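You operate a simulated robot arm through the tools that you are given. There is no shell and no other tool. Be economical: measure what you need, move in short steps, check, and stop when the job is done.

You run a simulated two-armed robot. Do the job below in one go: nothing can be reset, and whatever is moved stays where it is left.

## Task
Get the master gauge out of the blue drawer and stand it on the green mat.
Fine: close the drawer and lock it again with the black key. Where these are worked on the way, their far stop is far enough and under half their travel is too little: black key, blue drawer.

Only the result counts: the job must be done as asked and must still hold three seconds after the hand-in. Knocking over, shifting, dropping, spilling or breaking anything else fails it.

## Robot
Two 7-joint arms with fingered hands on one trunk, on a base that drives. Base frame: it is fixed to the floor where the robot stands at the start and does not move with it; the origin is under the middle of the robot, x ahead of it, y to its left, z up. Readings come in cm, rad, newtons and seconds.
The left shoulder is at the start at [6, 12.6, 113], the right one opposite. With the tool pointing down near the work surface each hand reaches from about 10 to 70 cm from the robot's upright axis, wherever it stands, measured 20 degrees to its own side. Places, roughly: black key [60, 0, 80]; blue drawer [70, 20, 70]; green mat [60, 40, 90]. Payload 2.5 kg a hand.
Tool frame (each hand has its own): the origin (TCP) lies between the finger pads and is the grasp point; the fingertips stand 3 cm ahead of it; z points along the fingers, y is the line along which they close. Largest opening 10.4 cm; the body of the gripper starts 3.5 cm behind the TCP. The gripper is a hand of 5 fingers: y runs from the thumb to the fingers, the wrist lies at [-1.5, -10.4, -17.8] in the tool frame.
Orientation is told as [roll, pitch, yaw] about the base's x, y, z axes, in that order, counted from this pose: with the fingers straight down and the wrist toward the robot, the tool's x, y and z point along [0, 1, 0], [1, 0, 0] and [0, 0, -1] of the base frame.

## Interface
- The arms move only by the tool move_arm. It takes "left_rows", "right_rows" or both (then of equal length, played together; a hand with none holds still); each is a list of rows, each a list of 6 numbers: the shift along the tool's x, y, z in units of 25 mm (1.0 is 25 mm), then the turn, a rotation vector about the tool's x, y, z in units of 6 degrees (1.0 is 6 degrees). In form: [[tx, ty, tz, ax, ay, az], ...]. A call has 1 to 8 rows; each row shifts and turns the commanded pose from where the row before left it, along the tool's axes as they then stand. A call with a number of a shift or a turn outside -1 to 1 is refused whole. Rows are played at 5 a second. More than 5 cm and 0.15 rad between two rows, and nothing of the call is played. Where a pose cannot be reached the arm comes as near as it can. A force on the tool above 40 N (or 10 N above the force at the start of the call, whichever is more), or a blocked arm, ends the call early, and 0.2 s more pass. In this call time passes only in rows, and 0.2 s behind the last. It gives the time, the measured TCP pose, the force on the tool (base axes), the opening and the grip force at its end, in the units of the frame above (readings bear some noise), with the torque about the TCP (base axes, N m) and any sound that the robot's microphone picked up, and new pictures: "views" is both (left out), scene, wrist or none (wrist: the cameras of the hands that moved).
- Cameras (640 x 400 px; columns grow to the right, rows downward): "scene" is now at [12.1, 2.39, 132.92]; the picture's right is [0.29, -0.96, 0.00], its down [-0.64, -0.19, -0.75] and it looks along [0.72, 0.22, -0.66] (base axes); focal length 264 px, centre (320, 200). "left" rides on the left gripper at [-8, -7.8, -14.1] in its tool frame; the picture's right is [-0.78, -0.30, 0.56], its down [0.53, -0.78, 0.33] and it looks along [0.33, 0.56, 0.76] (tool axes); focal length 247 px, centre (320, 200). "right" rides on the right gripper at [8, -7.8, -14.1] in its tool frame; the picture's right is [-0.78, 0.30, -0.56], its down [-0.53, -0.78, 0.33] and it looks along [-0.33, 0.56, 0.76] (tool axes); focal length 247 px, centre (320, 200). There is no depth. A picture from a camera that has moved, and an enlarged one, comes with that camera's place and axes in the base frame and with its lens.
- move_column(by): slides the trunk up (or, below 0, down) by that many cm; the arms and the scene camera ride with it, the base frame stays. It gives what a move gives, with no picture.
- roll_base(legs): drives the robot by 1 to 6 legs, each [ahead, left, turn to the left] in cm, cm and rad, along the robot's own axes; the way and the turn of a leg run together, so that a leg with both is an arc; at most 150 cm and 3.142 rad a leg. The arms and the cameras ride along, it lands a little off, and it stops where it bumps. It gives what a move gives, and a new picture of the scene camera.
- finger_targets(index, middle, ring, little, thumb_bend, thumb_turn, hand): sets how far each is bent, from 0 (flat) to 1 (curled in); at 0.3 the hand is open as for a grip, at 0.7 the pads meet at the TCP. One left out holds its place. A second passes; each finger stops where it meets its share of the squeeze, and holds until it gets a number again. It is the only way to open and close the hand. It gives what a move gives, with no picture; readings hold the bend of each and the force on index, middle, ring, little, thumb and palm. thumb_turn goes from beside the hand (0) to across from the fingers (1), as for a grip.
- aim_head(pan, tilt): turns the head with the scene camera to pan (to the left, within 1.501 rad either way) and tilt (down, from -0.506 to 1.204), counted from straight ahead of the robot. It gives what a move gives, and a new picture of the scene camera.
- close_up(camera, box): a new picture of the part [left, top, right, bottom] of that camera's present view, enlarged. No time passes.
- finish_job(): hands the job in; it is judged then, once.

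Work in short steps. Places have to be worked out from the pictures, the camera data and where the tool is seen: move nearer, look again, correct. Check each grasp and each placing, and mend what went wrong. You have 120 turns and 260 pictures in all, those below and enlarged ones among them. Open the grippers and draw the arms clear of the work before you hand the job in, unless the task says otherwise; then end with one line.

The tools are called after "Request:" as a command line: name --argument value ..., lists and objects as JSON in quotes. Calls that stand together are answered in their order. move_arm: Moves the arms, as the interface text tells. Its arguments: {"type":"object","properties":{"left_rows":{"type":"array","items":{"type":"array","items":{"type":"number"}}},"right_rows":{"type":"array","items":{"type":"array","items":{"type":"number"}}},"views":{"type":"string","enum":["both","scene","wrist","none"]}},"required":[]} The other tools are called the same way: move_column (by) slides the trunk up or down; finger_targets (index, middle, ring, little, thumb_bend, thumb_turn, hand) moves the fingers one by one; roll_base (legs) drives the base; aim_head (pan, tilt) turns the head that bears the scene camera; close_up (camera, box) takes an enlarged picture of a part of a camera's view; finish_job () hands the job in.

At the start:

```text
time_s: 0.0
left_position: [43.83, 29.98, 110.45]
left_orientation: [0.0, -0.001, -0.001]
left_wrist_force: [-0.1, 0.1, -0.2]
left_wrist_torque: [-0.03, 0.03, 0.01]
left_width: 10.35
left_grip_force: 0.0
left_shape: jaw
left_bend: [0.3, 0.3, 0.3, 0.3, 0.3, 0.98]
left_finger forces: [0.1, 0.1, 0.0, 0.0, 0.0, 0.1]
right_position: [42.5, -5.84, 114.32]
right_orientation: [0.0, 0.001, -0.001]
right_wrist_force: [-0.8, 1.0, 0.2]
right_wrist_torque: [0.0, 0.01, 0.02]
right_width: 10.36
right_grip_force: 0.1
right_shape: jaw
right_bend: [0.3, 0.3, 0.3, 0.3, 0.3, 0.98]
right_finger forces: [0.0, 0.0, 0.0, 0.1, 0.0, 0.1]
trunk travel left (down, up): [-52.5, 41.5]
robot x, y, heading: [-0.19, 0.19, 0.0]
head pan, tilt: [0.291, 0.728]
```

scene: 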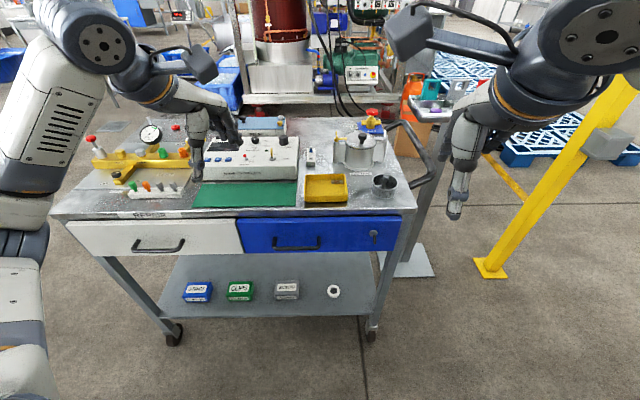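
right: 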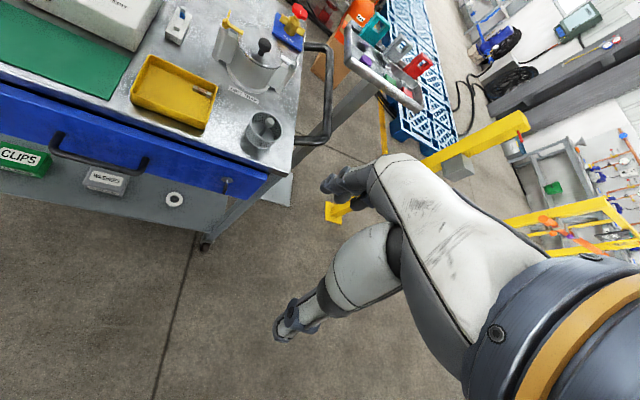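
left: 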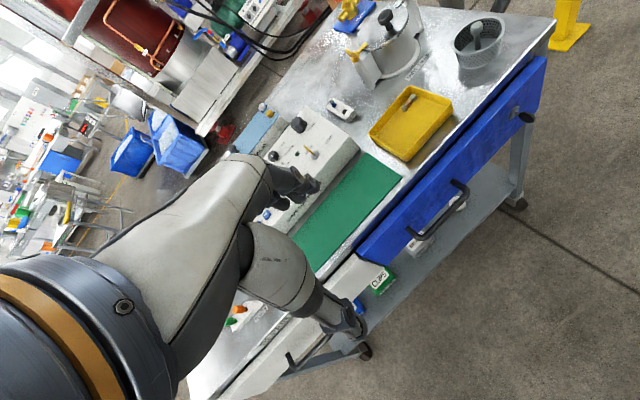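

The pictures show a cart with a blue drawer, a bar handle and a lock with a key at its right end. I'll zoom in on both.

Request:
close_up --camera "scene" --box '[230, 200, 430, 325]'

Request:
close_up --camera "scene" --box '[180, 100, 420, 250]'

Request:
close_up --camera "left" --box '[380, 50, 580, 275]'

```text
3.20 times, centred on (330, 262) of scene
camera zoom: at [12.1, 2.39, 132.92], right [0.29, -0.96, 0.0], down [-0.64, -0.19, -0.75], along [0.72, 0.22, -0.66], focal length 843 px, centre (288, 0)
```

zoom: 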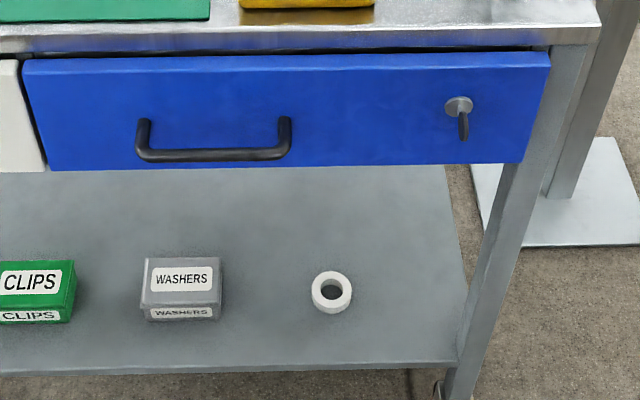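

```text
2.67 times, centred on (300, 175) of scene
camera zoom: at [12.1, 2.39, 132.92], right [0.29, -0.96, 0.0], down [-0.64, -0.19, -0.75], along [0.72, 0.22, -0.66], focal length 703 px, centre (373, 267)
```

zoom: 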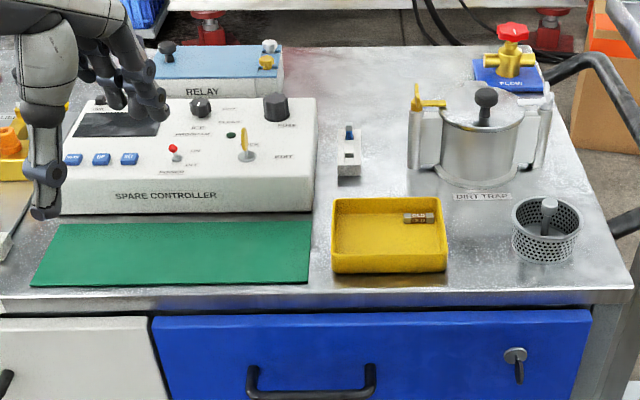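

```text
1.78 times, centred on (480, 162) of left
camera zoom: at [36.19, 21.93, 124.47], right [-0.3, -0.78, -0.56], down [-0.78, 0.53, -0.33], along [0.56, 0.33, -0.76], focal length 439 px, centre (36, 267)
```

zoom: 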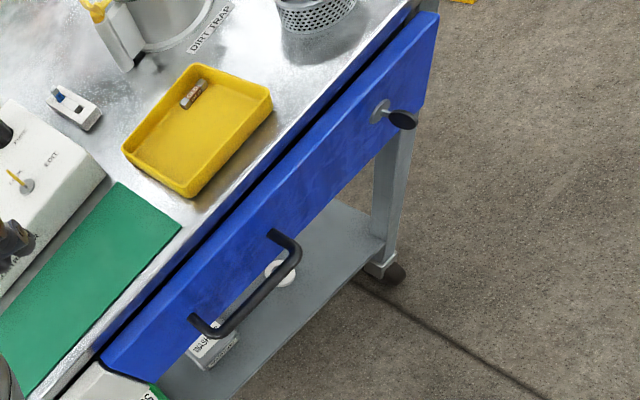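

The key stands out of the lock at about (59, 2, 80), and the handle bar is near (50, 20, 79). The cart is yawed about 0.31 rad to the left, so I'll turn the base to face the drawer squarely.

Request:
roll_base --legs '[[0, 0, 0.31]]'

Request:
aim_head --pan 0.0 --tilt 0.75

```text
time_s: 1.4
left_position: [32.53, 41.88, 110.45]
left_orientation: [0.0, 0.0, 0.31]
left_wrist_force: [-0.8, -0.1, 0.1]
left_wrist_torque: [0.0, -0.03, 0.03]
left_width: 10.39
left_grip_force: 0.1
left_shape: jaw
left_bend: [0.3, 0.3, 0.3, 0.3, 0.3, 0.98]
left_finger forces: [0.0, 0.1, 0.1, 0.0, 0.1, 0.1]
right_position: [42.2, 7.51, 114.24]
right_orientation: [0.002, 0.0, 0.31]
right_wrist_force: [0.3, -0.5, 0.0]
right_wrist_torque: [-0.01, -0.01, 0.0]
right_width: 10.34
right_grip_force: 0.1
right_shape: jaw
right_bend: [0.3, 0.3, 0.3, 0.3, 0.3, 0.98]
right_finger forces: [0.0, 0.0, 0.0, 0.0, 0.1, 0.0]
trunk travel left (down, up): [-52.5, 41.5]
robot x, y, heading: [-0.12, -0.21, 0.311]
head pan, tilt: [0.291, 0.728]
camera scene: at [10.78, 5.95, 132.92], right [0.57, -0.82, 0.0], down [-0.55, -0.38, -0.75], along [0.62, 0.42, -0.66], focal length 264 px, centre (320, 200)
```

scene: 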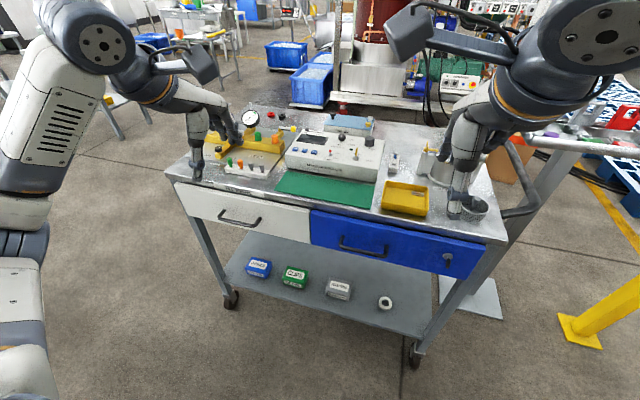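

```text
time_s: 2.2
left_position: [32.63, 42.0, 110.42]
left_orientation: [0.0, 0.0, 0.311]
left_wrist_force: [0.0, -0.1, 0.0]
left_wrist_torque: [0.02, 0.03, -0.01]
left_width: 10.36
left_grip_force: 0.0
left_shape: jaw
left_bend: [0.3, 0.3, 0.3, 0.3, 0.3, 0.98]
left_finger forces: [0.1, 0.1, 0.0, 0.0, 0.0, 0.0]
right_position: [42.22, 7.52, 114.21]
right_orientation: [-0.001, -0.001, 0.311]
right_wrist_force: [0.5, 0.0, 0.3]
right_wrist_torque: [0.01, 0.03, 0.01]
right_width: 10.37
right_grip_force: 0.1
right_shape: jaw
right_bend: [0.3, 0.3, 0.3, 0.3, 0.3, 0.98]
right_finger forces: [0.0, 0.0, 0.1, 0.0, 0.1, 0.0]
trunk travel left (down, up): [-52.5, 41.5]
robot x, y, heading: [0.01, 0.23, 0.312]
head pan, tilt: [0.0, 0.75]
camera scene: at [11.77, 3.72, 132.73], right [0.31, -0.95, 0.0], down [-0.65, -0.21, -0.73], along [0.7, 0.22, -0.68], focal length 264 px, centre (320, 200)
```

scene: 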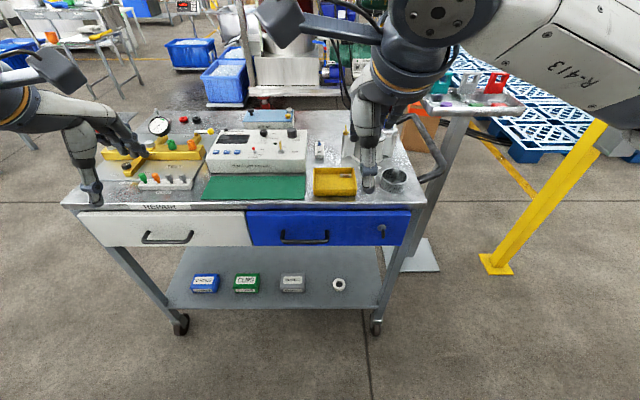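

Now squarely facing the drawer. I'll look at the lock for direction marks.

Request:
close_up --camera "scene" --box '[350, 205, 414, 245]'

Request:
close_up --camera "scene" --box '[190, 150, 430, 300]'

Request:
close_up --camera "right" --box '[0, 0, 320, 200]'

```text
10.00 times, centred on (382, 225) of scene
camera zoom: at [11.77, 3.72, 132.73], right [0.31, -0.95, 0.0], down [-0.65, -0.21, -0.73], along [0.7, 0.22, -0.68], focal length 2635 px, centre (-300, -50)
```

zoom: 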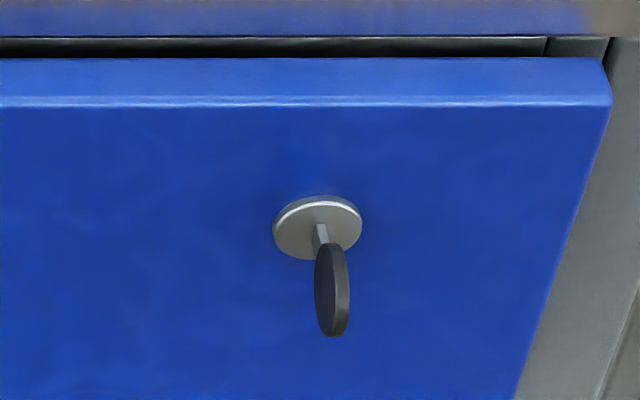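

```text
2.67 times, centred on (310, 225) of scene
camera zoom: at [11.77, 3.72, 132.73], right [0.31, -0.95, 0.0], down [-0.65, -0.21, -0.73], along [0.7, 0.22, -0.68], focal length 703 px, centre (347, 133)
```

zoom: 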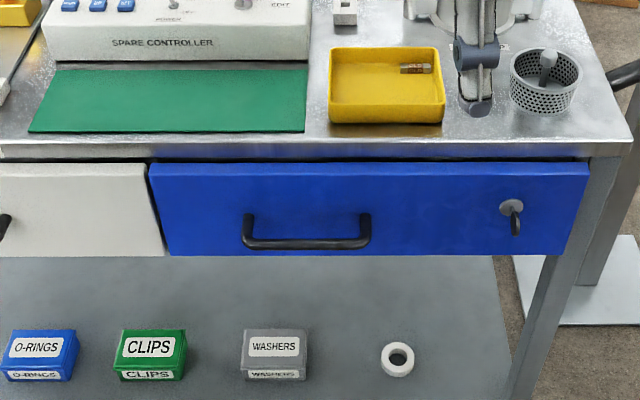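

```text
2.00 times, centred on (160, 100) of right
camera zoom: at [32.57, 12.65, 128.37], right [0.52, -0.65, 0.56], down [-0.58, -0.75, -0.33], along [0.63, -0.15, -0.76], focal length 494 px, centre (640, 400)
```

zoom: 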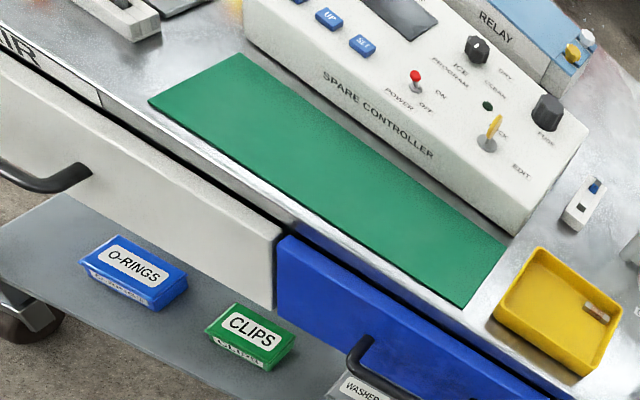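

No marks on the lock, and the bow is a vertical disc about 2.5 cm across. I judge it at 56.8 ahead, 16.6 right and 79 high in robot axes. I'll move the right hand to the right and pitch its fingers forward, well above the work.

Request:
move_arm --right_rows '[[-0.55, 0, 0, -1, 0, 0], [-0.55, 0, 0, -1, 0, 0], [-0.55, 0, 0, -1, 0, 0], [-0.55, 0, 0, -1, 0, 0], [-0.55, 0, 0, -1, 0, 0], [-0.55, 0, 0, -1, 0, 0], [-0.55, 0, 0, -1, 0, 0], [-0.55, 0, 0, -1, 0, 0]]' --views "none"

Request:
move_arm --right_rows '[[0, 0, 0, -1, 0, 0], [0, 0, 0, -1, 0, 0], [0, 0, 0, -1, 0, 0], [0, 0, 0, -1, 0, 0], [0, 0, 0, -1, 0, 0], [0, 0, 0, -1, 0, 0], [0, 0, 0, -1, 0, 0]]' --views "scene"

```text
time_s: 4.0
left_position: [32.65, 41.92, 110.56]
left_orientation: [0.002, 0.001, 0.309]
left_wrist_force: [0.3, 0.7, -1.0]
left_wrist_torque: [-0.03, 0.0, -0.02]
left_width: 10.35
left_grip_force: 0.1
left_shape: jaw
left_bend: [0.3, 0.3, 0.3, 0.3, 0.3, 0.98]
left_finger forces: [0.1, 0.0, 0.0, 0.1, 0.0, 0.1]
right_position: [48.43, -2.26, 115.44]
right_orientation: [0.0, -0.838, 0.309]
right_wrist_force: [0.4, -0.5, -0.7]
right_wrist_torque: [0.02, 0.01, 0.0]
right_width: 10.38
right_grip_force: 0.0
right_shape: jaw
right_bend: [0.3, 0.3, 0.3, 0.3, 0.3, 0.98]
right_finger forces: [0.0, 0.1, 0.0, 0.0, 0.1, 0.1]
right hand out of reach, approached as far as the arm can: row 7, 8
trunk travel left (down, up): [-52.5, 41.5]
robot x, y, heading: [-0.33, -0.23, 0.31]
head pan, tilt: [0.0, 0.75]
```

```text
time_s: 5.6
left_position: [32.59, 41.96, 110.5]
left_orientation: [0.0, 0.001, 0.309]
left_wrist_force: [-0.5, -0.1, 0.6]
left_wrist_torque: [0.0, 0.02, 0.01]
left_width: 10.35
left_grip_force: 0.0
left_shape: jaw
left_bend: [0.3, 0.3, 0.3, 0.3, 0.3, 0.98]
left_finger forces: [0.1, 0.0, 0.0, 0.0, 0.0, 0.1]
right_position: [48.54, -2.05, 119.5]
right_orientation: [-0.004, -1.015, 0.344]
right_wrist_force: [0.2, -0.3, -0.4]
right_wrist_torque: [-0.03, 0.04, 0.01]
right_width: 10.42
right_grip_force: 0.0
right_shape: jaw
right_bend: [0.3, 0.3, 0.3, 0.3, 0.3, 0.98]
right_finger forces: [0.0, 0.1, 0.1, 0.0, 0.0, 0.0]
right hand out of reach, approached as far as the arm can: row 1, 2, 3, 4, 5, 6, 7
trunk travel left (down, up): [-52.5, 41.5]
robot x, y, heading: [-0.07, 0.1, 0.312]
head pan, tilt: [0.0, 0.75]
camera scene: at [11.77, 3.72, 132.73], right [0.3, -0.95, 0.0], down [-0.65, -0.21, -0.73], along [0.7, 0.22, -0.68], focal length 264 px, centre (320, 200)
```

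scene: 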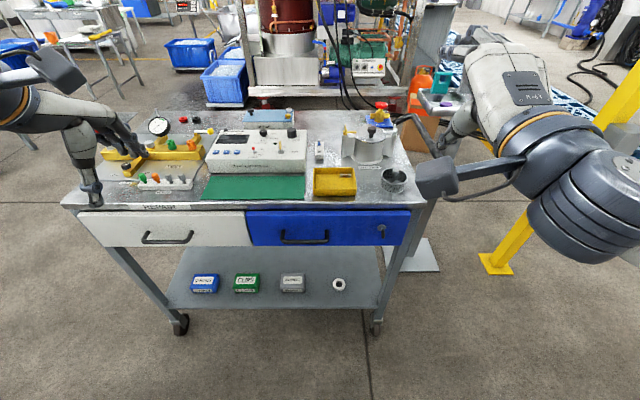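

The arm ran out of reach when pitched up this high. The pitch is now 58°, so I'll lower the hand straight down and then finish the pitch.

Request:
move_arm --right_rows '[[0, -0.85, 0.53, 0, 0, 0], [0, -0.85, 0.53, 0, 0, 0], [0, -0.85, 0.53, 0, 0, 0], [0, -0.85, 0.53, 0, 0, 0], [0, -0.85, 0.53, 0, 0, 0], [0, -0.85, 0.53, 0, 0, 0], [0, -0.85, 0.53, 0, 0, 0], [0, -0.85, 0.53, 0, 0, 0]]' --views "scene"

```text
time_s: 7.4
left_position: [32.68, 41.91, 110.55]
left_orientation: [0.001, -0.002, 0.311]
left_wrist_force: [0.0, -0.1, -0.1]
left_wrist_torque: [0.01, 0.02, -0.03]
left_width: 10.35
left_grip_force: 0.0
left_shape: jaw
left_bend: [0.3, 0.3, 0.3, 0.3, 0.3, 0.98]
left_finger forces: [0.1, 0.0, 0.0, 0.0, 0.1, 0.0]
right_position: [48.89, -2.76, 119.1]
right_orientation: [-0.005, -1.009, 0.347]
right_wrist_force: [0.6, 0.8, 0.2]
right_wrist_torque: [0.04, 0.03, 0.02]
right_width: 10.36
right_grip_force: 0.0
right_shape: jaw
right_bend: [0.3, 0.3, 0.3, 0.3, 0.3, 0.98]
right_finger forces: [0.0, 0.0, 0.0, 0.0, 0.1, 0.0]
right hand out of reach, approached as far as the arm can: row 1, 2, 3, 4, 5, 6, 7, 8
trunk travel left (down, up): [-52.5, 41.5]
robot x, y, heading: [0.23, 0.17, 0.31]
head pan, tilt: [0.0, 0.75]
camera scene: at [11.76, 3.72, 132.73], right [0.3, -0.95, 0.0], down [-0.65, -0.21, -0.73], along [0.7, 0.22, -0.68], focal length 264 px, centre (320, 200)
```

scene: 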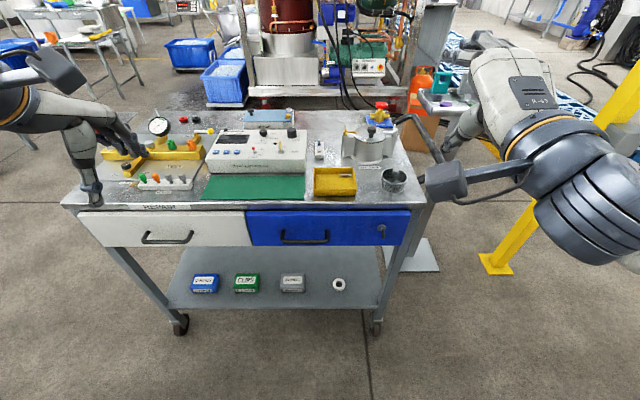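

The reach limit looks like wrist flexion, because the fingers need to point level while the shoulder is far above. Lowering the trunk should fix this, and both hands are still short of the cart front.

Request:
move_column --by -28

Request:
move_arm --right_rows '[[0, 0, 0, 0, 0, 0], [0, 0, 0, 0, 0, 0]]' --views "both"

```text
time_s: 10.2
left_position: [32.75, 41.81, 82.45]
left_orientation: [0.001, 0.001, 0.311]
left_wrist_force: [0.5, -0.1, -0.3]
left_wrist_torque: [0.0, 0.01, 0.0]
left_width: 10.36
left_grip_force: 0.0
left_shape: jaw
left_bend: [0.3, 0.3, 0.3, 0.3, 0.3, 0.98]
left_finger forces: [0.1, 0.0, 0.0, 0.0, 0.0, 0.0]
right_position: [48.84, -2.76, 91.15]
right_orientation: [-0.003, -1.009, 0.346]
right_wrist_force: [0.3, 0.2, 0.3]
right_wrist_torque: [0.01, -0.02, 0.0]
right_width: 10.4
right_grip_force: 0.0
right_shape: jaw
right_bend: [0.3, 0.3, 0.3, 0.3, 0.3, 0.98]
right_finger forces: [0.1, 0.1, 0.1, 0.0, 0.1, 0.1]
trunk travel left (down, up): [-24.5, 69.5]
robot x, y, heading: [0.01, 0.04, 0.312]
head pan, tilt: [0.0, 0.75]
```

```text
time_s: 10.8
left_position: [32.59, 41.86, 82.45]
left_orientation: [-0.001, 0.0, 0.311]
left_wrist_force: [-0.8, 0.6, 0.6]
left_wrist_torque: [-0.03, 0.0, -0.01]
left_width: 10.35
left_grip_force: 0.1
left_shape: jaw
left_bend: [0.3, 0.3, 0.3, 0.3, 0.3, 0.98]
left_finger forces: [0.0, 0.0, 0.1, 0.0, 0.1, 0.0]
right_position: [48.9, -2.67, 91.08]
right_orientation: [-0.004, -1.008, 0.347]
right_wrist_force: [-0.1, 0.6, 0.3]
right_wrist_torque: [0.02, 0.0, -0.02]
right_width: 10.39
right_grip_force: 0.1
right_shape: jaw
right_bend: [0.3, 0.3, 0.3, 0.3, 0.3, 0.98]
right_finger forces: [0.0, 0.1, 0.0, 0.1, 0.1, 0.0]
trunk travel left (down, up): [-24.5, 69.5]
robot x, y, heading: [0.1, 0.06, 0.312]
head pan, tilt: [0.0, 0.75]
camera scene: at [11.77, 3.72, 104.73], right [0.3, -0.95, 0.0], down [-0.65, -0.21, -0.73], along [0.7, 0.22, -0.68], focal length 264 px, centre (320, 200)
camera right: at [31.12, -0.7, 92.02], right [-0.04, -0.84, 0.55], down [0.06, -0.55, -0.83], along [1.0, 0.0, 0.07], focal length 247 px, centre (320, 200)
```

scene: 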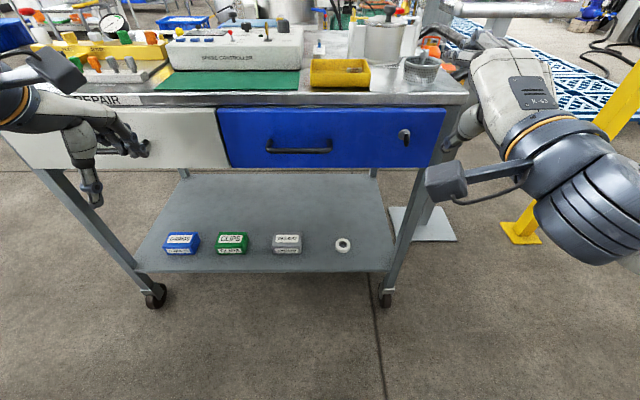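
right: 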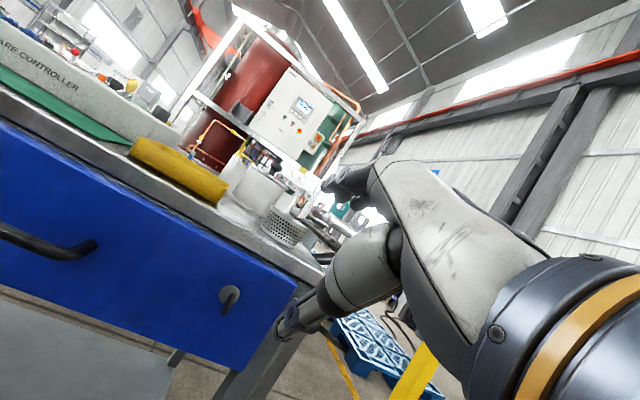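

The right hand is now at 45.7 ahead, 17.5 right and 91 high, and the commanded pose seems to be reset. I'll try finishing the pitch.

Request:
move_arm --right_rows '[[0, 0, 0, -1, 0, 0], [0, 0, 0, -1, 0, 0], [0, 0, 0, -1, 0, 0], [0, 0, 0, -1, 0, 0], [0, 0, 0, -1, 0, 0]]' --views "none"

```text
time_s: 12.0
left_position: [32.58, 41.88, 82.4]
left_orientation: [-0.002, 0.0, 0.311]
left_wrist_force: [0.3, -0.1, -0.5]
left_wrist_torque: [0.0, 0.02, -0.04]
left_width: 10.35
left_grip_force: 0.0
left_shape: jaw
left_bend: [0.3, 0.3, 0.3, 0.3, 0.3, 0.98]
left_finger forces: [0.1, 0.0, 0.1, 0.0, 0.0, 0.1]
right_position: [48.75, -2.79, 91.15]
right_orientation: [-0.01, -1.028, 0.387]
right_wrist_force: [-0.1, -0.3, 0.0]
right_wrist_torque: [-0.02, 0.02, 0.01]
right_width: 10.4
right_grip_force: 0.1
right_shape: jaw
right_bend: [0.3, 0.3, 0.3, 0.3, 0.3, 0.98]
right_finger forces: [0.1, 0.0, 0.1, 0.1, 0.0, 0.0]
right hand out of reach, approached as far as the arm can: row 1, 2, 3, 4, 5
trunk travel left (down, up): [-24.5, 69.5]
robot x, y, heading: [0.16, -0.03, 0.311]
head pan, tilt: [0.0, 0.75]
```

Since the relative pose hadn't changed, the limit was the same. I'll keep this pitch and move the hand down.

Request:
move_arm --right_rows '[[0, -0.86, 0.52, 0, 0, 0], [0, -0.86, 0.52, 0, 0, 0], [0, -0.86, 0.52, 0, 0, 0], [0, -0.86, 0.52, 0, 0, 0], [0, -0.86, 0.52, 0, 0, 0]]' --views "none"

Request:
move_arm --right_rows '[[0, 0, 0, -1, 0, 0], [0, 0, 0, -1, 0, 0], [0, 0, 0, -1, 0, 0], [0, 0, 0, -1, 0, 0], [0, 0, 0, -1, 0, 0]]' --views "scene"

```text
time_s: 13.2
left_position: [32.64, 41.95, 82.24]
left_orientation: [-0.001, 0.001, 0.312]
left_wrist_force: [1.0, 0.1, -0.3]
left_wrist_torque: [-0.01, 0.03, 0.0]
left_width: 10.36
left_grip_force: 0.0
left_shape: jaw
left_bend: [0.3, 0.3, 0.3, 0.3, 0.3, 0.98]
left_finger forces: [0.0, 0.0, 0.0, 0.0, 0.0, 0.0]
right_position: [48.8, -2.88, 91.15]
right_orientation: [-0.009, -1.028, 0.384]
right_wrist_force: [0.1, 0.3, -0.1]
right_wrist_torque: [-0.04, 0.01, -0.03]
right_width: 10.39
right_grip_force: 0.0
right_shape: jaw
right_bend: [0.3, 0.3, 0.3, 0.3, 0.3, 0.98]
right_finger forces: [0.0, 0.0, 0.0, 0.0, 0.1, 0.1]
right hand out of reach, approached as far as the arm can: row 1, 2, 3, 4, 5
trunk travel left (down, up): [-24.5, 69.5]
robot x, y, heading: [-0.43, -0.27, 0.313]
head pan, tilt: [0.0, 0.75]
```

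```text
time_s: 14.4
left_position: [32.5, 41.92, 82.41]
left_orientation: [0.0, 0.001, 0.311]
left_wrist_force: [-0.2, 0.0, -0.1]
left_wrist_torque: [0.03, 0.0, -0.03]
left_width: 10.39
left_grip_force: 0.0
left_shape: jaw
left_bend: [0.3, 0.3, 0.3, 0.3, 0.3, 0.98]
left_finger forces: [0.1, 0.0, 0.0, 0.0, 0.0, 0.1]
right_position: [48.77, -2.86, 91.27]
right_orientation: [-0.008, -1.028, 0.387]
right_wrist_force: [0.1, 0.2, -0.2]
right_wrist_torque: [-0.01, -0.03, 0.0]
right_width: 10.39
right_grip_force: 0.1
right_shape: jaw
right_bend: [0.3, 0.3, 0.3, 0.3, 0.3, 0.98]
right_finger forces: [0.0, 0.0, 0.0, 0.0, 0.0, 0.0]
right hand out of reach, approached as far as the arm can: row 1, 2, 3, 4, 5
trunk travel left (down, up): [-24.5, 69.5]
robot x, y, heading: [-0.06, 0.41, 0.312]
head pan, tilt: [0.0, 0.75]
camera scene: at [11.77, 3.72, 104.73], right [0.3, -0.95, 0.0], down [-0.65, -0.21, -0.73], along [0.7, 0.22, -0.68], focal length 264 px, centre (320, 200)
```

scene: 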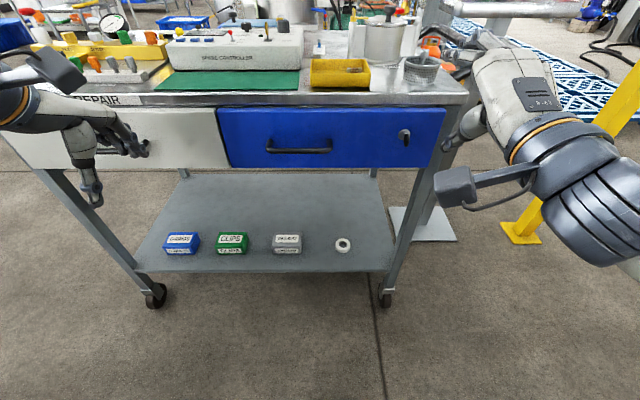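

The arm is stuck at a joint limit, so level fingers with the palm down won't work. Instead I'll approach the key tilted about 45° with the wrist off to the right and the fingers closing sideways. First I'll undo the pitch and raise the trunk part way.

Request:
move_arm --right_rows '[[0, 0, 0, 1, 0, 0], [0, 0, 0, 1, 0, 0], [0, 0, 0, 1, 0, 0], [0, 0, 0, 1, 0, 0], [0, 0, 0, 1, 0, 0], [0, 0, 0, 1, 0, 0], [0, 0, 0, 1, 0, 0], [0, 0, 0, 1, 0, 0]]' --views "none"

Request:
move_column --by 18

Request:
move_arm --right_rows '[[0, 0, 0, 0.9, 0, -1], [0, 0, 0, 0.9, 0, -1], [0, 0, 0, 0, 0, -1], [0, 0, 0, 0, 0, -1], [0, 0, 0, 0, 0, -1], [0, 0, 0, 0, 0, -1], [0, 0, 0, 0, 0, -1], [0, 0, 0, 0, 0, -1]]' --views "none"

Request:
move_arm --right_rows '[[0, 0, 0, 0, 0, -1], [0, 0, 0, 0, 0, -1], [0, 0, 0, 0, 0, -1], [0, 0, 0, 0, 0, -1], [0, 0, 0, 0, 0, -1], [0, 0, 0, 0, 0, -1]]' --views "scene"

```text
time_s: 16.2
left_position: [32.67, 41.9, 82.47]
left_orientation: [0.0, 0.001, 0.311]
left_wrist_force: [0.3, 0.2, -0.9]
left_wrist_torque: [-0.01, 0.01, 0.0]
left_width: 10.37
left_grip_force: 0.0
left_shape: jaw
left_bend: [0.3, 0.3, 0.3, 0.3, 0.3, 0.98]
left_finger forces: [0.1, 0.0, 0.1, 0.0, 0.0, 0.0]
right_position: [48.84, -3.01, 91.1]
right_orientation: [-0.004, -0.191, 0.377]
right_wrist_force: [0.2, 0.3, 0.4]
right_wrist_torque: [0.01, -0.02, 0.02]
right_width: 10.38
right_grip_force: 0.1
right_shape: jaw
right_bend: [0.3, 0.3, 0.3, 0.3, 0.3, 0.98]
right_finger forces: [0.1, 0.0, 0.0, 0.0, 0.0, 0.0]
trunk travel left (down, up): [-24.5, 69.5]
robot x, y, heading: [-0.04, -0.36, 0.309]
head pan, tilt: [0.0, 0.75]
```

```text
time_s: 18.2
left_position: [32.68, 41.92, 100.39]
left_orientation: [-0.001, 0.001, 0.309]
left_wrist_force: [0.8, 0.9, 0.5]
left_wrist_torque: [0.0, -0.02, 0.0]
left_width: 10.35
left_grip_force: 0.1
left_shape: jaw
left_bend: [0.3, 0.3, 0.3, 0.3, 0.3, 0.98]
left_finger forces: [0.0, 0.0, 0.0, 0.0, 0.1, 0.0]
right_position: [48.97, -3.13, 109.04]
right_orientation: [-0.006, -0.189, 0.38]
right_wrist_force: [0.2, 1.2, 0.6]
right_wrist_torque: [0.0, -0.01, 0.03]
right_width: 10.41
right_grip_force: 0.0
right_shape: jaw
right_bend: [0.3, 0.3, 0.3, 0.3, 0.3, 0.98]
right_finger forces: [0.0, 0.0, 0.0, 0.0, 0.1, 0.0]
trunk travel left (down, up): [-42.5, 51.5]
robot x, y, heading: [-0.21, 0.07, 0.312]
head pan, tilt: [0.0, 0.75]
```

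```text
time_s: 20.0
left_position: [32.59, 41.82, 100.42]
left_orientation: [0.002, 0.0, 0.31]
left_wrist_force: [-0.5, 0.6, 1.3]
left_wrist_torque: [0.02, 0.0, 0.01]
left_width: 10.35
left_grip_force: 0.1
left_shape: jaw
left_bend: [0.3, 0.3, 0.3, 0.3, 0.3, 0.98]
left_finger forces: [0.0, 0.1, 0.1, 0.1, 0.1, 0.1]
right_position: [46.62, -2.16, 108.74]
right_orientation: [-0.017, 0.014, 1.053]
right_wrist_force: [0.2, 1.2, 0.0]
right_wrist_torque: [-0.03, -0.01, -0.04]
right_width: 10.38
right_grip_force: 0.0
right_shape: jaw
right_bend: [0.3, 0.3, 0.3, 0.3, 0.3, 0.98]
right_finger forces: [0.0, 0.0, 0.1, 0.0, 0.1, 0.0]
right hand out of reach, approached as far as the arm can: row 6, 7, 8
trunk travel left (down, up): [-42.5, 51.5]
robot x, y, heading: [0.0, -0.18, 0.315]
head pan, tilt: [0.0, 0.75]
```

```text
time_s: 21.4
left_position: [32.64, 41.94, 100.5]
left_orientation: [0.001, 0.0, 0.31]
left_wrist_force: [0.1, 0.8, 0.2]
left_wrist_torque: [-0.01, -0.02, -0.01]
left_width: 10.37
left_grip_force: 0.0
left_shape: jaw
left_bend: [0.3, 0.3, 0.3, 0.3, 0.3, 0.98]
left_finger forces: [0.0, 0.0, 0.0, 0.0, 0.0, 0.1]
right_position: [46.67, -2.08, 108.73]
right_orientation: [-0.015, 0.011, 1.054]
right_wrist_force: [-0.8, 0.9, -0.2]
right_wrist_torque: [0.0, -0.03, 0.03]
right_width: 10.41
right_grip_force: 0.1
right_shape: jaw
right_bend: [0.3, 0.3, 0.3, 0.3, 0.3, 0.98]
right_finger forces: [0.1, 0.1, 0.0, 0.1, 0.0, 0.0]
right hand out of reach, approached as far as the arm can: row 1, 2, 3, 4, 5, 6
trunk travel left (down, up): [-42.5, 51.5]
robot x, y, heading: [0.07, 0.48, 0.31]
head pan, tilt: [0.0, 0.75]
camera scene: at [11.77, 3.72, 122.73], right [0.3, -0.95, 0.0], down [-0.65, -0.21, -0.73], along [0.7, 0.22, -0.68], focal length 264 px, centre (320, 200)
```

scene: 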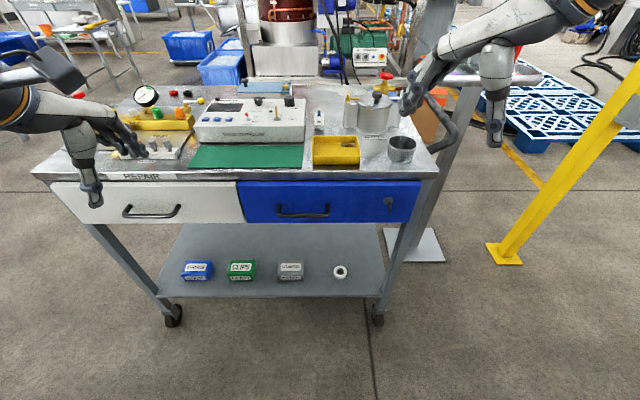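

The yaw stops at 43° this high up, so I'll lower the hand into its better range and continue the turn.

Request:
move_arm --right_rows '[[0, 0, 1, 0, 0, 0], [0, 0, 1, 0, 0, 0], [0, 0, 1, 0, 0, 0], [0, 0, 1, 0, 0, 0], [0, 0, 1, 0, 0, 0], [0, 0, 1, 0, 0, 0]]' --views "none"

Request:
move_arm --right_rows '[[0, 0, 0, 0, 0, -1], [0, 0, 0, 0, 0, -1], [0, 0, 0, 0, 0, -1], [0, 0, 0, 0, 0, -1], [0, 0, 0, 0, 0, -1], [0, 0, 0, 0, 0, -1], [0, 0, 0, 0, 0, -1], [0, 0, 0, 0, 0, -1]]' --views "none"

Request:
move_arm --right_rows '[[0, 0, 0, 0, -1, 0], [0, 0, 0, 0, -1, 0], [0, 0, 0, 0, -1, 0], [0, 0, 0, 0, -1, 0], [0, 0, 0, 0, -1, 0], [0, 0, 0, 0, -1, 0]]' --views "scene"

```text
time_s: 22.8
left_position: [32.73, 41.89, 100.43]
left_orientation: [0.0, -0.001, 0.311]
left_wrist_force: [-0.2, -0.6, 0.1]
left_wrist_torque: [-0.03, 0.01, 0.0]
left_width: 10.34
left_grip_force: 0.1
left_shape: jaw
left_bend: [0.3, 0.3, 0.3, 0.3, 0.3, 0.98]
left_finger forces: [0.0, 0.1, 0.0, 0.0, 0.1, 0.0]
right_position: [46.45, -2.53, 93.85]
right_orientation: [-0.016, 0.013, 1.049]
right_wrist_force: [-0.4, 0.2, -0.6]
right_wrist_torque: [0.0, -0.03, -0.04]
right_width: 10.38
right_grip_force: 0.0
right_shape: jaw
right_bend: [0.3, 0.3, 0.3, 0.3, 0.3, 0.98]
right_finger forces: [0.1, 0.1, 0.0, 0.0, 0.0, 0.0]
trunk travel left (down, up): [-42.5, 51.5]
robot x, y, heading: [0.09, -0.21, 0.314]
head pan, tilt: [0.0, 0.75]
```

```text
time_s: 24.6
left_position: [32.5, 41.95, 100.48]
left_orientation: [0.001, 0.0, 0.31]
left_wrist_force: [-0.8, -0.1, 0.1]
left_wrist_torque: [0.0, 0.03, -0.02]
left_width: 10.37
left_grip_force: 0.0
left_shape: jaw
left_bend: [0.3, 0.3, 0.3, 0.3, 0.3, 0.98]
left_finger forces: [0.0, 0.1, 0.0, 0.0, 0.1, 0.0]
right_position: [43.91, -1.42, 94.12]
right_orientation: [0.002, -0.001, 1.124]
right_wrist_force: [0.5, -0.2, -0.2]
right_wrist_torque: [-0.02, 0.0, -0.02]
right_width: 10.4
right_grip_force: 0.1
right_shape: jaw
right_bend: [0.3, 0.3, 0.3, 0.3, 0.3, 0.98]
right_finger forces: [0.1, 0.1, 0.0, 0.1, 0.0, 0.0]
right hand out of reach, approached as far as the arm can: row 1, 2, 3, 4, 5, 6, 7, 8
trunk travel left (down, up): [-42.5, 51.5]
robot x, y, heading: [0.42, 0.1, 0.31]
head pan, tilt: [0.0, 0.75]
```

```text
time_s: 26.0
left_position: [32.6, 42.0, 100.44]
left_orientation: [0.001, 0.0, 0.311]
left_wrist_force: [-0.1, -0.6, -0.3]
left_wrist_torque: [-0.02, 0.02, -0.01]
left_width: 10.37
left_grip_force: 0.1
left_shape: jaw
left_bend: [0.3, 0.3, 0.3, 0.3, 0.3, 0.98]
left_finger forces: [0.0, 0.1, 0.0, 0.1, 0.0, 0.0]
right_position: [44.04, -1.61, 94.07]
right_orientation: [-0.629, -0.004, 1.123]
right_wrist_force: [0.4, 0.1, -0.7]
right_wrist_torque: [0.0, 0.01, 0.01]
right_width: 10.39
right_grip_force: 0.0
right_shape: jaw
right_bend: [0.3, 0.3, 0.3, 0.3, 0.3, 0.98]
right_finger forces: [0.0, 0.0, 0.0, 0.0, 0.0, 0.0]
trunk travel left (down, up): [-42.5, 51.5]
robot x, y, heading: [-0.44, 0.12, 0.307]
head pan, tilt: [0.0, 0.75]
camera scene: at [11.77, 3.72, 122.73], right [0.3, -0.95, 0.0], down [-0.65, -0.21, -0.73], along [0.7, 0.22, -0.68], focal length 264 px, centre (320, 200)
```

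scene: 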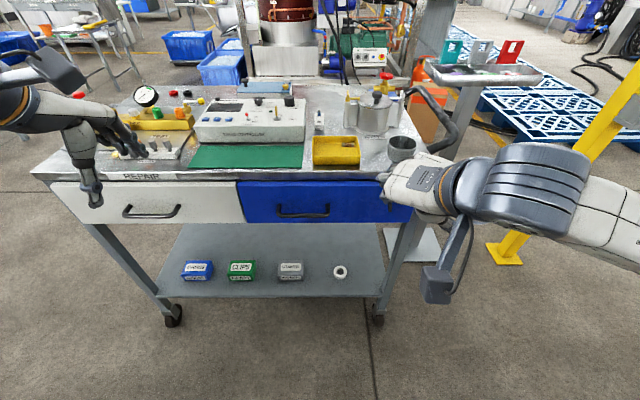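

The tilt about the tool's y works well. I'll continue it to level, then swing the fingers left toward the drawer normal.

Request:
move_arm --right_rows '[[0, 0, 0, 0, -1, 0], [0, 0, 0, 0, -1, 0], [0, 0, 0, 0, -1, 0], [0, 0, 0, 0, -1, 0], [0, 0, 0, 0, -1, 0], [0, 0, 0, 0, -1, 0]]' --views "none"

Request:
move_arm --right_rows '[[0, 0, 0, -1, 0, 0], [0, 0, 0, -1, 0, 0], [0, 0, 0, -1, 0, 0], [0, 0, 0, -1, 0, 0], [0, 0, 0, -1, 0, 0], [0, 0, 0, -1, 0, 0], [0, 0, 0, -1, 0, 0], [0, 0, 0, -1, 0, 0]]' --views "both"

```text
time_s: 27.4
left_position: [32.53, 41.89, 100.34]
left_orientation: [0.0, 0.0, 0.311]
left_wrist_force: [0.6, -0.1, 0.5]
left_wrist_torque: [0.0, 0.0, 0.03]
left_width: 10.37
left_grip_force: 0.0
left_shape: jaw
left_bend: [0.3, 0.3, 0.3, 0.3, 0.3, 0.98]
left_finger forces: [0.1, 0.1, 0.0, 0.0, 0.0, 0.0]
right_position: [45.95, -0.13, 94.36]
right_orientation: [-1.255, -0.003, 1.125]
right_wrist_force: [0.4, 0.7, 0.6]
right_wrist_torque: [0.01, -0.01, 0.03]
right_width: 10.38
right_grip_force: 0.0
right_shape: jaw
right_bend: [0.3, 0.3, 0.3, 0.3, 0.3, 0.98]
right_finger forces: [0.0, 0.0, 0.0, 0.0, 0.0, 0.0]
right hand out of reach, approached as far as the arm can: row 3, 4, 5
trunk travel left (down, up): [-42.5, 51.5]
robot x, y, heading: [-0.27, 0.08, 0.312]
head pan, tilt: [0.0, 0.75]
```

```text
time_s: 29.2
left_position: [32.61, 41.79, 100.53]
left_orientation: [0.001, 0.0, 0.308]
left_wrist_force: [-0.3, -0.1, 0.7]
left_wrist_torque: [0.02, 0.01, -0.02]
left_width: 10.35
left_grip_force: 0.1
left_shape: jaw
left_bend: [0.3, 0.3, 0.3, 0.3, 0.3, 0.98]
left_finger forces: [0.1, 0.1, 0.0, 0.1, 0.1, 0.0]
right_position: [45.02, 5.62, 98.07]
right_orientation: [-1.184, -0.167, 1.618]
right_wrist_force: [-0.9, -0.4, -0.3]
right_wrist_torque: [0.01, 0.02, 0.02]
right_width: 10.41
right_grip_force: 0.0
right_shape: jaw
right_bend: [0.3, 0.3, 0.3, 0.3, 0.3, 0.97]
right_finger forces: [0.1, 0.1, 0.0, 0.1, 0.0, 0.1]
right hand out of reach, approached as far as the arm can: row 1, 2, 3, 4, 5, 6, 7, 8
trunk travel left (down, up): [-42.5, 51.5]
robot x, y, heading: [-0.19, -0.24, 0.307]
head pan, tilt: [0.0, 0.75]
camera scene: at [11.79, 3.61, 122.74], right [0.3, -0.95, 0.0], down [-0.65, -0.21, -0.73], along [0.7, 0.22, -0.68], focal length 264 px, centre (320, 200)
camera right: at [29.36, -2.51, 94.68], right [-0.23, 0.13, 0.96], down [0.55, -0.8, 0.24], along [0.81, 0.58, 0.11], focal length 247 px, centre (320, 200)
```

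scene: 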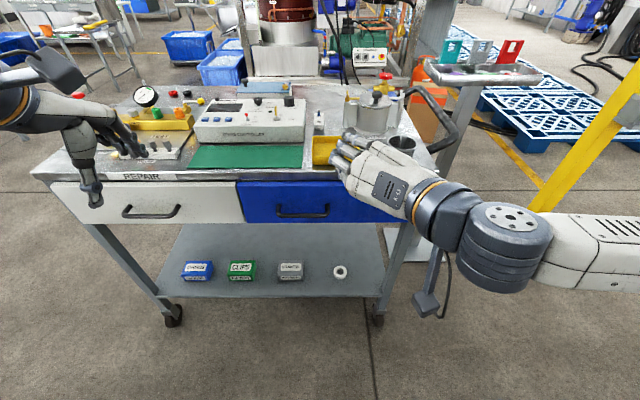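
right: 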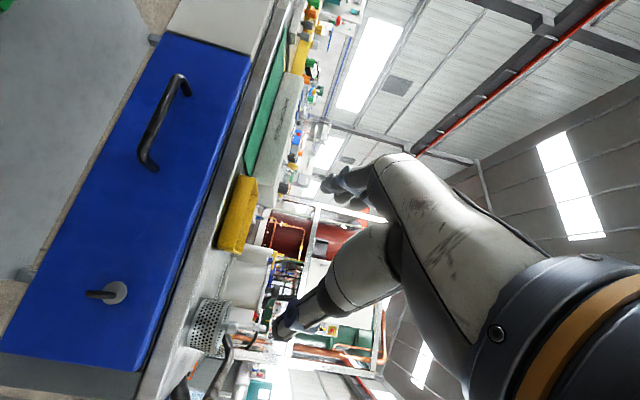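

The hand now points at the drawer with a sideways grip axis. I'll move it right and down toward a spot about 10 cm in front of the key.

Request:
move_arm --right_rows '[[0.88, -0.78, 0.71, 0, 0, 0], [0.88, -0.78, 0.71, 0, 0, 0], [0.88, -0.78, 0.71, 0, 0, 0], [0.88, -0.78, 0.71, 0, 0, 0], [0.88, -0.78, 0.71, 0, 0, 0]]' --views "both"

```text
time_s: 30.4
left_position: [32.67, 41.82, 100.47]
left_orientation: [-0.001, -0.001, 0.31]
left_wrist_force: [-0.3, -0.3, -0.9]
left_wrist_torque: [-0.01, -0.02, 0.01]
left_width: 10.36
left_grip_force: 0.0
left_shape: jaw
left_bend: [0.3, 0.3, 0.3, 0.3, 0.3, 0.98]
left_finger forces: [0.0, 0.0, 0.0, 0.0, 0.0, 0.0]
right_position: [45.84, 4.06, 96.38]
right_orientation: [-1.181, -0.162, 1.615]
right_wrist_force: [0.0, 0.5, -0.9]
right_wrist_torque: [-0.01, 0.0, 0.02]
right_width: 10.38
right_grip_force: 0.1
right_shape: jaw
right_bend: [0.3, 0.3, 0.3, 0.3, 0.3, 0.97]
right_finger forces: [0.0, 0.1, 0.0, 0.1, 0.0, 0.1]
right hand out of reach, approached as far as the arm can: row 1, 2, 3, 4, 5
trunk travel left (down, up): [-42.5, 51.5]
robot x, y, heading: [-0.04, -0.04, 0.312]
head pan, tilt: [0.0, 0.75]
camera scene: at [11.77, 3.71, 122.73], right [0.3, -0.95, 0.0], down [-0.65, -0.21, -0.73], along [0.7, 0.22, -0.68], focal length 264 px, centre (320, 200)
camera right: at [30.26, -4.04, 93.26], right [-0.22, 0.13, 0.97], down [0.55, -0.8, 0.24], along [0.81, 0.58, 0.11], focal length 247 px, centre (320, 200)
```

scene: 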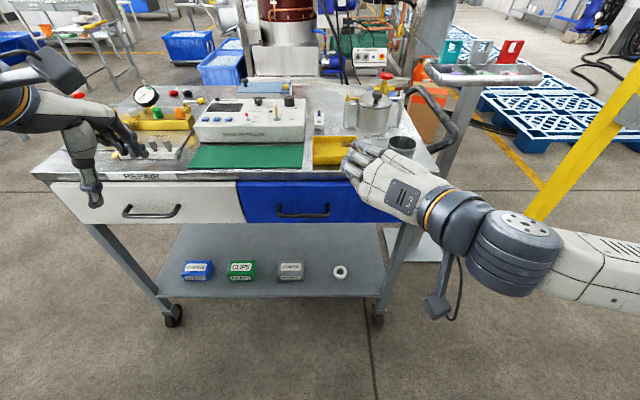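
right: 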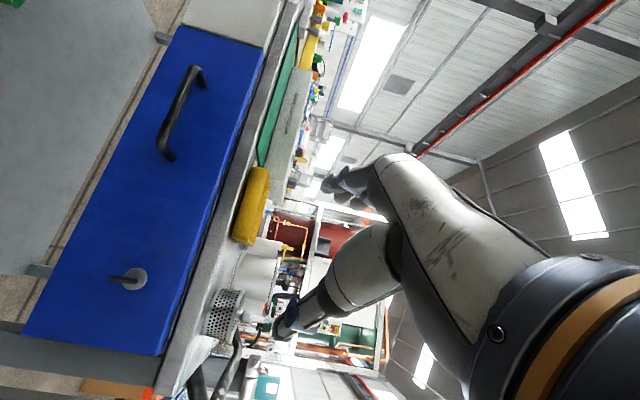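

The arm stays limited, so I'll keep this pose and place the hand with the trunk and base. The trunk goes down 17 and the base right 6.4.

Request:
move_column --by -17

Request:
roll_base --legs '[[0, -6.4, 0]]'

Request:
move_arm --right_rows '[[0, 0, 0, 0, 0, 0]]' --views "wrist"

```text
time_s: 32.3
left_position: [32.56, 42.04, 83.44]
left_orientation: [-0.001, 0.001, 0.311]
left_wrist_force: [0.4, 0.8, 0.3]
left_wrist_torque: [-0.02, -0.01, -0.03]
left_width: 10.34
left_grip_force: 0.1
left_shape: jaw
left_bend: [0.3, 0.3, 0.3, 0.3, 0.3, 0.98]
left_finger forces: [0.0, 0.1, 0.0, 0.1, 0.1, 0.1]
right_position: [45.89, 4.04, 79.47]
right_orientation: [-1.18, -0.162, 1.617]
right_wrist_force: [-0.1, -0.3, 0.0]
right_wrist_torque: [0.01, 0.01, 0.0]
right_width: 10.37
right_grip_force: 0.0
right_shape: jaw
right_bend: [0.3, 0.3, 0.3, 0.3, 0.3, 0.97]
right_finger forces: [0.0, 0.0, 0.0, 0.1, 0.0, 0.1]
trunk travel left (down, up): [-25.5, 68.5]
robot x, y, heading: [-0.17, -0.13, 0.311]
head pan, tilt: [0.0, 0.75]
```

```text
time_s: 33.3
left_position: [34.49, 36.07, 83.44]
left_orientation: [-0.001, 0.002, 0.313]
left_wrist_force: [-0.4, 0.4, -0.4]
left_wrist_torque: [0.0, -0.01, 0.02]
left_width: 10.36
left_grip_force: 0.0
left_shape: jaw
left_bend: [0.3, 0.3, 0.3, 0.3, 0.3, 0.98]
left_finger forces: [0.0, 0.0, 0.1, 0.1, 0.1, 0.0]
right_position: [47.88, -1.97, 79.51]
right_orientation: [-1.179, -0.164, 1.617]
right_wrist_force: [1.0, 0.5, -0.3]
right_wrist_torque: [-0.04, 0.03, 0.0]
right_width: 10.41
right_grip_force: 0.0
right_shape: jaw
right_bend: [0.3, 0.3, 0.3, 0.3, 0.3, 0.97]
right_finger forces: [0.1, 0.0, 0.0, 0.0, 0.0, 0.0]
trunk travel left (down, up): [-25.5, 68.5]
robot x, y, heading: [2.27, -6.14, 0.311]
head pan, tilt: [0.0, 0.75]
camera scene: at [13.7, -2.27, 105.73], right [0.31, -0.95, 0.0], down [-0.65, -0.21, -0.73], along [0.7, 0.22, -0.68], focal length 264 px, centre (320, 200)
```

scene: 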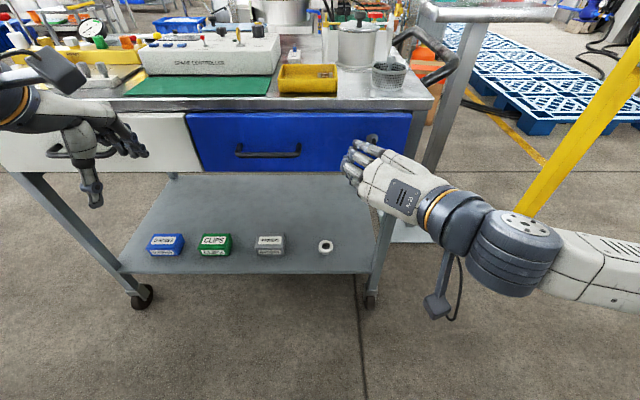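

```text
time_s: 33.7
left_position: [34.36, 35.98, 83.54]
left_orientation: [-0.001, -0.001, 0.313]
left_wrist_force: [-0.1, -0.4, 0.1]
left_wrist_torque: [0.01, -0.01, -0.02]
left_width: 10.37
left_grip_force: 0.0
left_shape: jaw
left_bend: [0.3, 0.3, 0.3, 0.3, 0.3, 0.98]
left_finger forces: [0.0, 0.1, 0.1, 0.1, 0.0, 0.0]
right_position: [47.76, -1.83, 79.5]
right_orientation: [-1.181, -0.162, 1.619]
right_wrist_force: [-0.2, -1.0, 1.0]
right_wrist_torque: [0.03, 0.01, 0.0]
right_width: 10.38
right_grip_force: 0.0
right_shape: jaw
right_bend: [0.3, 0.3, 0.3, 0.3, 0.3, 0.97]
right_finger forces: [0.0, 0.1, 0.0, 0.0, 0.0, 0.0]
trunk travel left (down, up): [-25.5, 68.5]
robot x, y, heading: [1.83, -5.92, 0.314]
head pan, tilt: [0.0, 0.75]
camera right: at [32.19, -9.98, 76.27], right [-0.23, 0.13, 0.97], down [0.55, -0.8, 0.24], along [0.8, 0.58, 0.11], focal length 247 px, centre (320, 200)
```

right: 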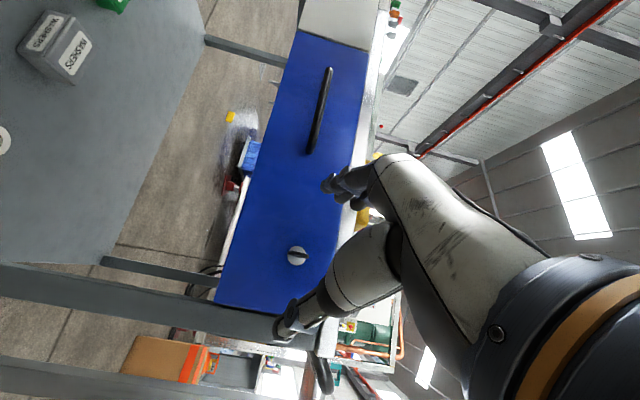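

The camera places the key at about (59.1, 1.3, 78.8), roughly 12 cm ahead of the TCP. I'll trim the orientation so that the closing line is level across the drawer.

Request:
move_arm --right_rows '[[0, 0, 0, -0.8, 0, -0.5], [0, 0, 0, -0.8, 0, -0.5], [0, 0, 0, -0.8, 0, -0.5]]' --views "none"

```text
time_s: 34.5
left_position: [34.45, 35.87, 83.49]
left_orientation: [0.001, 0.0, 0.313]
left_wrist_force: [0.8, 0.1, 0.7]
left_wrist_torque: [-0.01, -0.01, -0.01]
left_width: 10.35
left_grip_force: 0.0
left_shape: jaw
left_bend: [0.3, 0.3, 0.3, 0.3, 0.3, 0.98]
left_finger forces: [0.0, 0.0, 0.0, 0.0, 0.1, 0.0]
right_position: [47.83, -1.92, 79.55]
right_orientation: [-1.218, -0.108, 1.911]
right_wrist_force: [0.4, 0.1, 0.2]
right_wrist_torque: [0.03, 0.0, 0.05]
right_width: 10.37
right_grip_force: 0.1
right_shape: jaw
right_bend: [0.3, 0.3, 0.3, 0.3, 0.3, 0.97]
right_finger forces: [0.0, 0.0, 0.1, 0.0, 0.1, 0.1]
trunk travel left (down, up): [-25.5, 68.5]
robot x, y, heading: [1.72, -6.15, 0.314]
head pan, tilt: [0.0, 0.75]
```

The orientation is now nearly ideal, with the fingers about 20° below level and the closing line across the drawer. I'll advance 6 cm with the arm.

Request:
move_arm --right_rows '[[-0.28, -0.03, 0.75, 0, 0, 0], [-0.28, -0.03, 0.75, 0, 0, 0], [-0.28, -0.03, 0.75, 0, 0, 0]]' --views "both"

```text
time_s: 35.3
left_position: [34.47, 35.96, 83.46]
left_orientation: [-0.002, 0.0, 0.313]
left_wrist_force: [0.5, 0.5, 0.8]
left_wrist_torque: [0.03, 0.03, -0.02]
left_width: 10.34
left_grip_force: 0.1
left_shape: jaw
left_bend: [0.3, 0.3, 0.3, 0.3, 0.3, 0.98]
left_finger forces: [0.0, 0.0, 0.0, 0.0, 0.0, 0.1]
right_position: [53.76, -0.21, 79.38]
right_orientation: [-1.221, -0.107, 1.911]
right_wrist_force: [0.5, 0.4, 0.5]
right_wrist_torque: [0.01, -0.02, 0.0]
right_width: 10.39
right_grip_force: 0.2
right_shape: jaw
right_bend: [0.3, 0.3, 0.3, 0.3, 0.3, 0.97]
right_finger forces: [0.0, 0.0, 0.0, 0.1, 0.1, 0.0]
trunk travel left (down, up): [-25.5, 68.5]
robot x, y, heading: [1.95, -5.69, 0.313]
head pan, tilt: [0.0, 0.75]
camera scene: at [13.69, -2.28, 105.73], right [0.31, -0.95, 0.0], down [-0.65, -0.21, -0.73], along [0.7, 0.22, -0.68], focal length 264 px, centre (320, 200)
camera right: at [41.2, -12.61, 75.9], right [-0.31, 0.1, 0.95], down [0.74, -0.6, 0.3], along [0.6, 0.79, 0.11], focal length 247 px, centre (320, 200)
```

scene: 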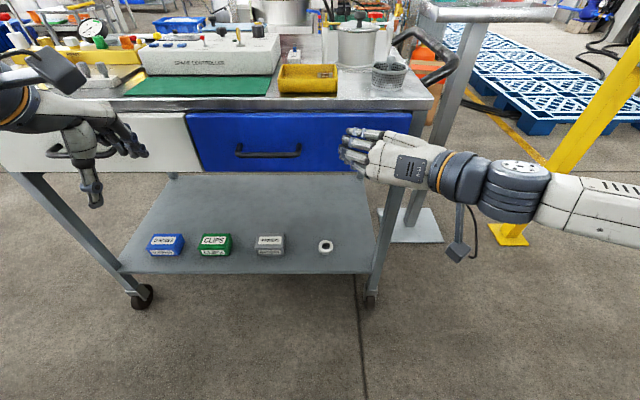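
right: 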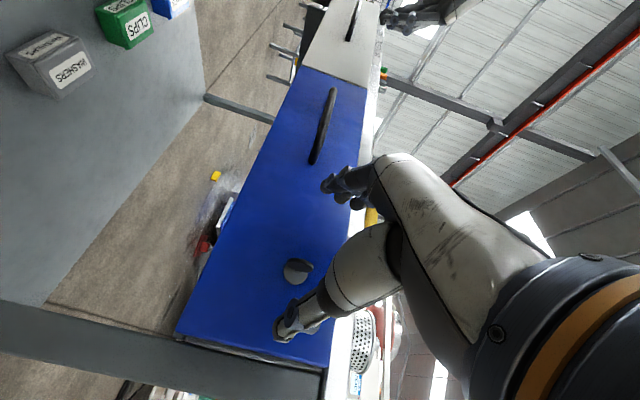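

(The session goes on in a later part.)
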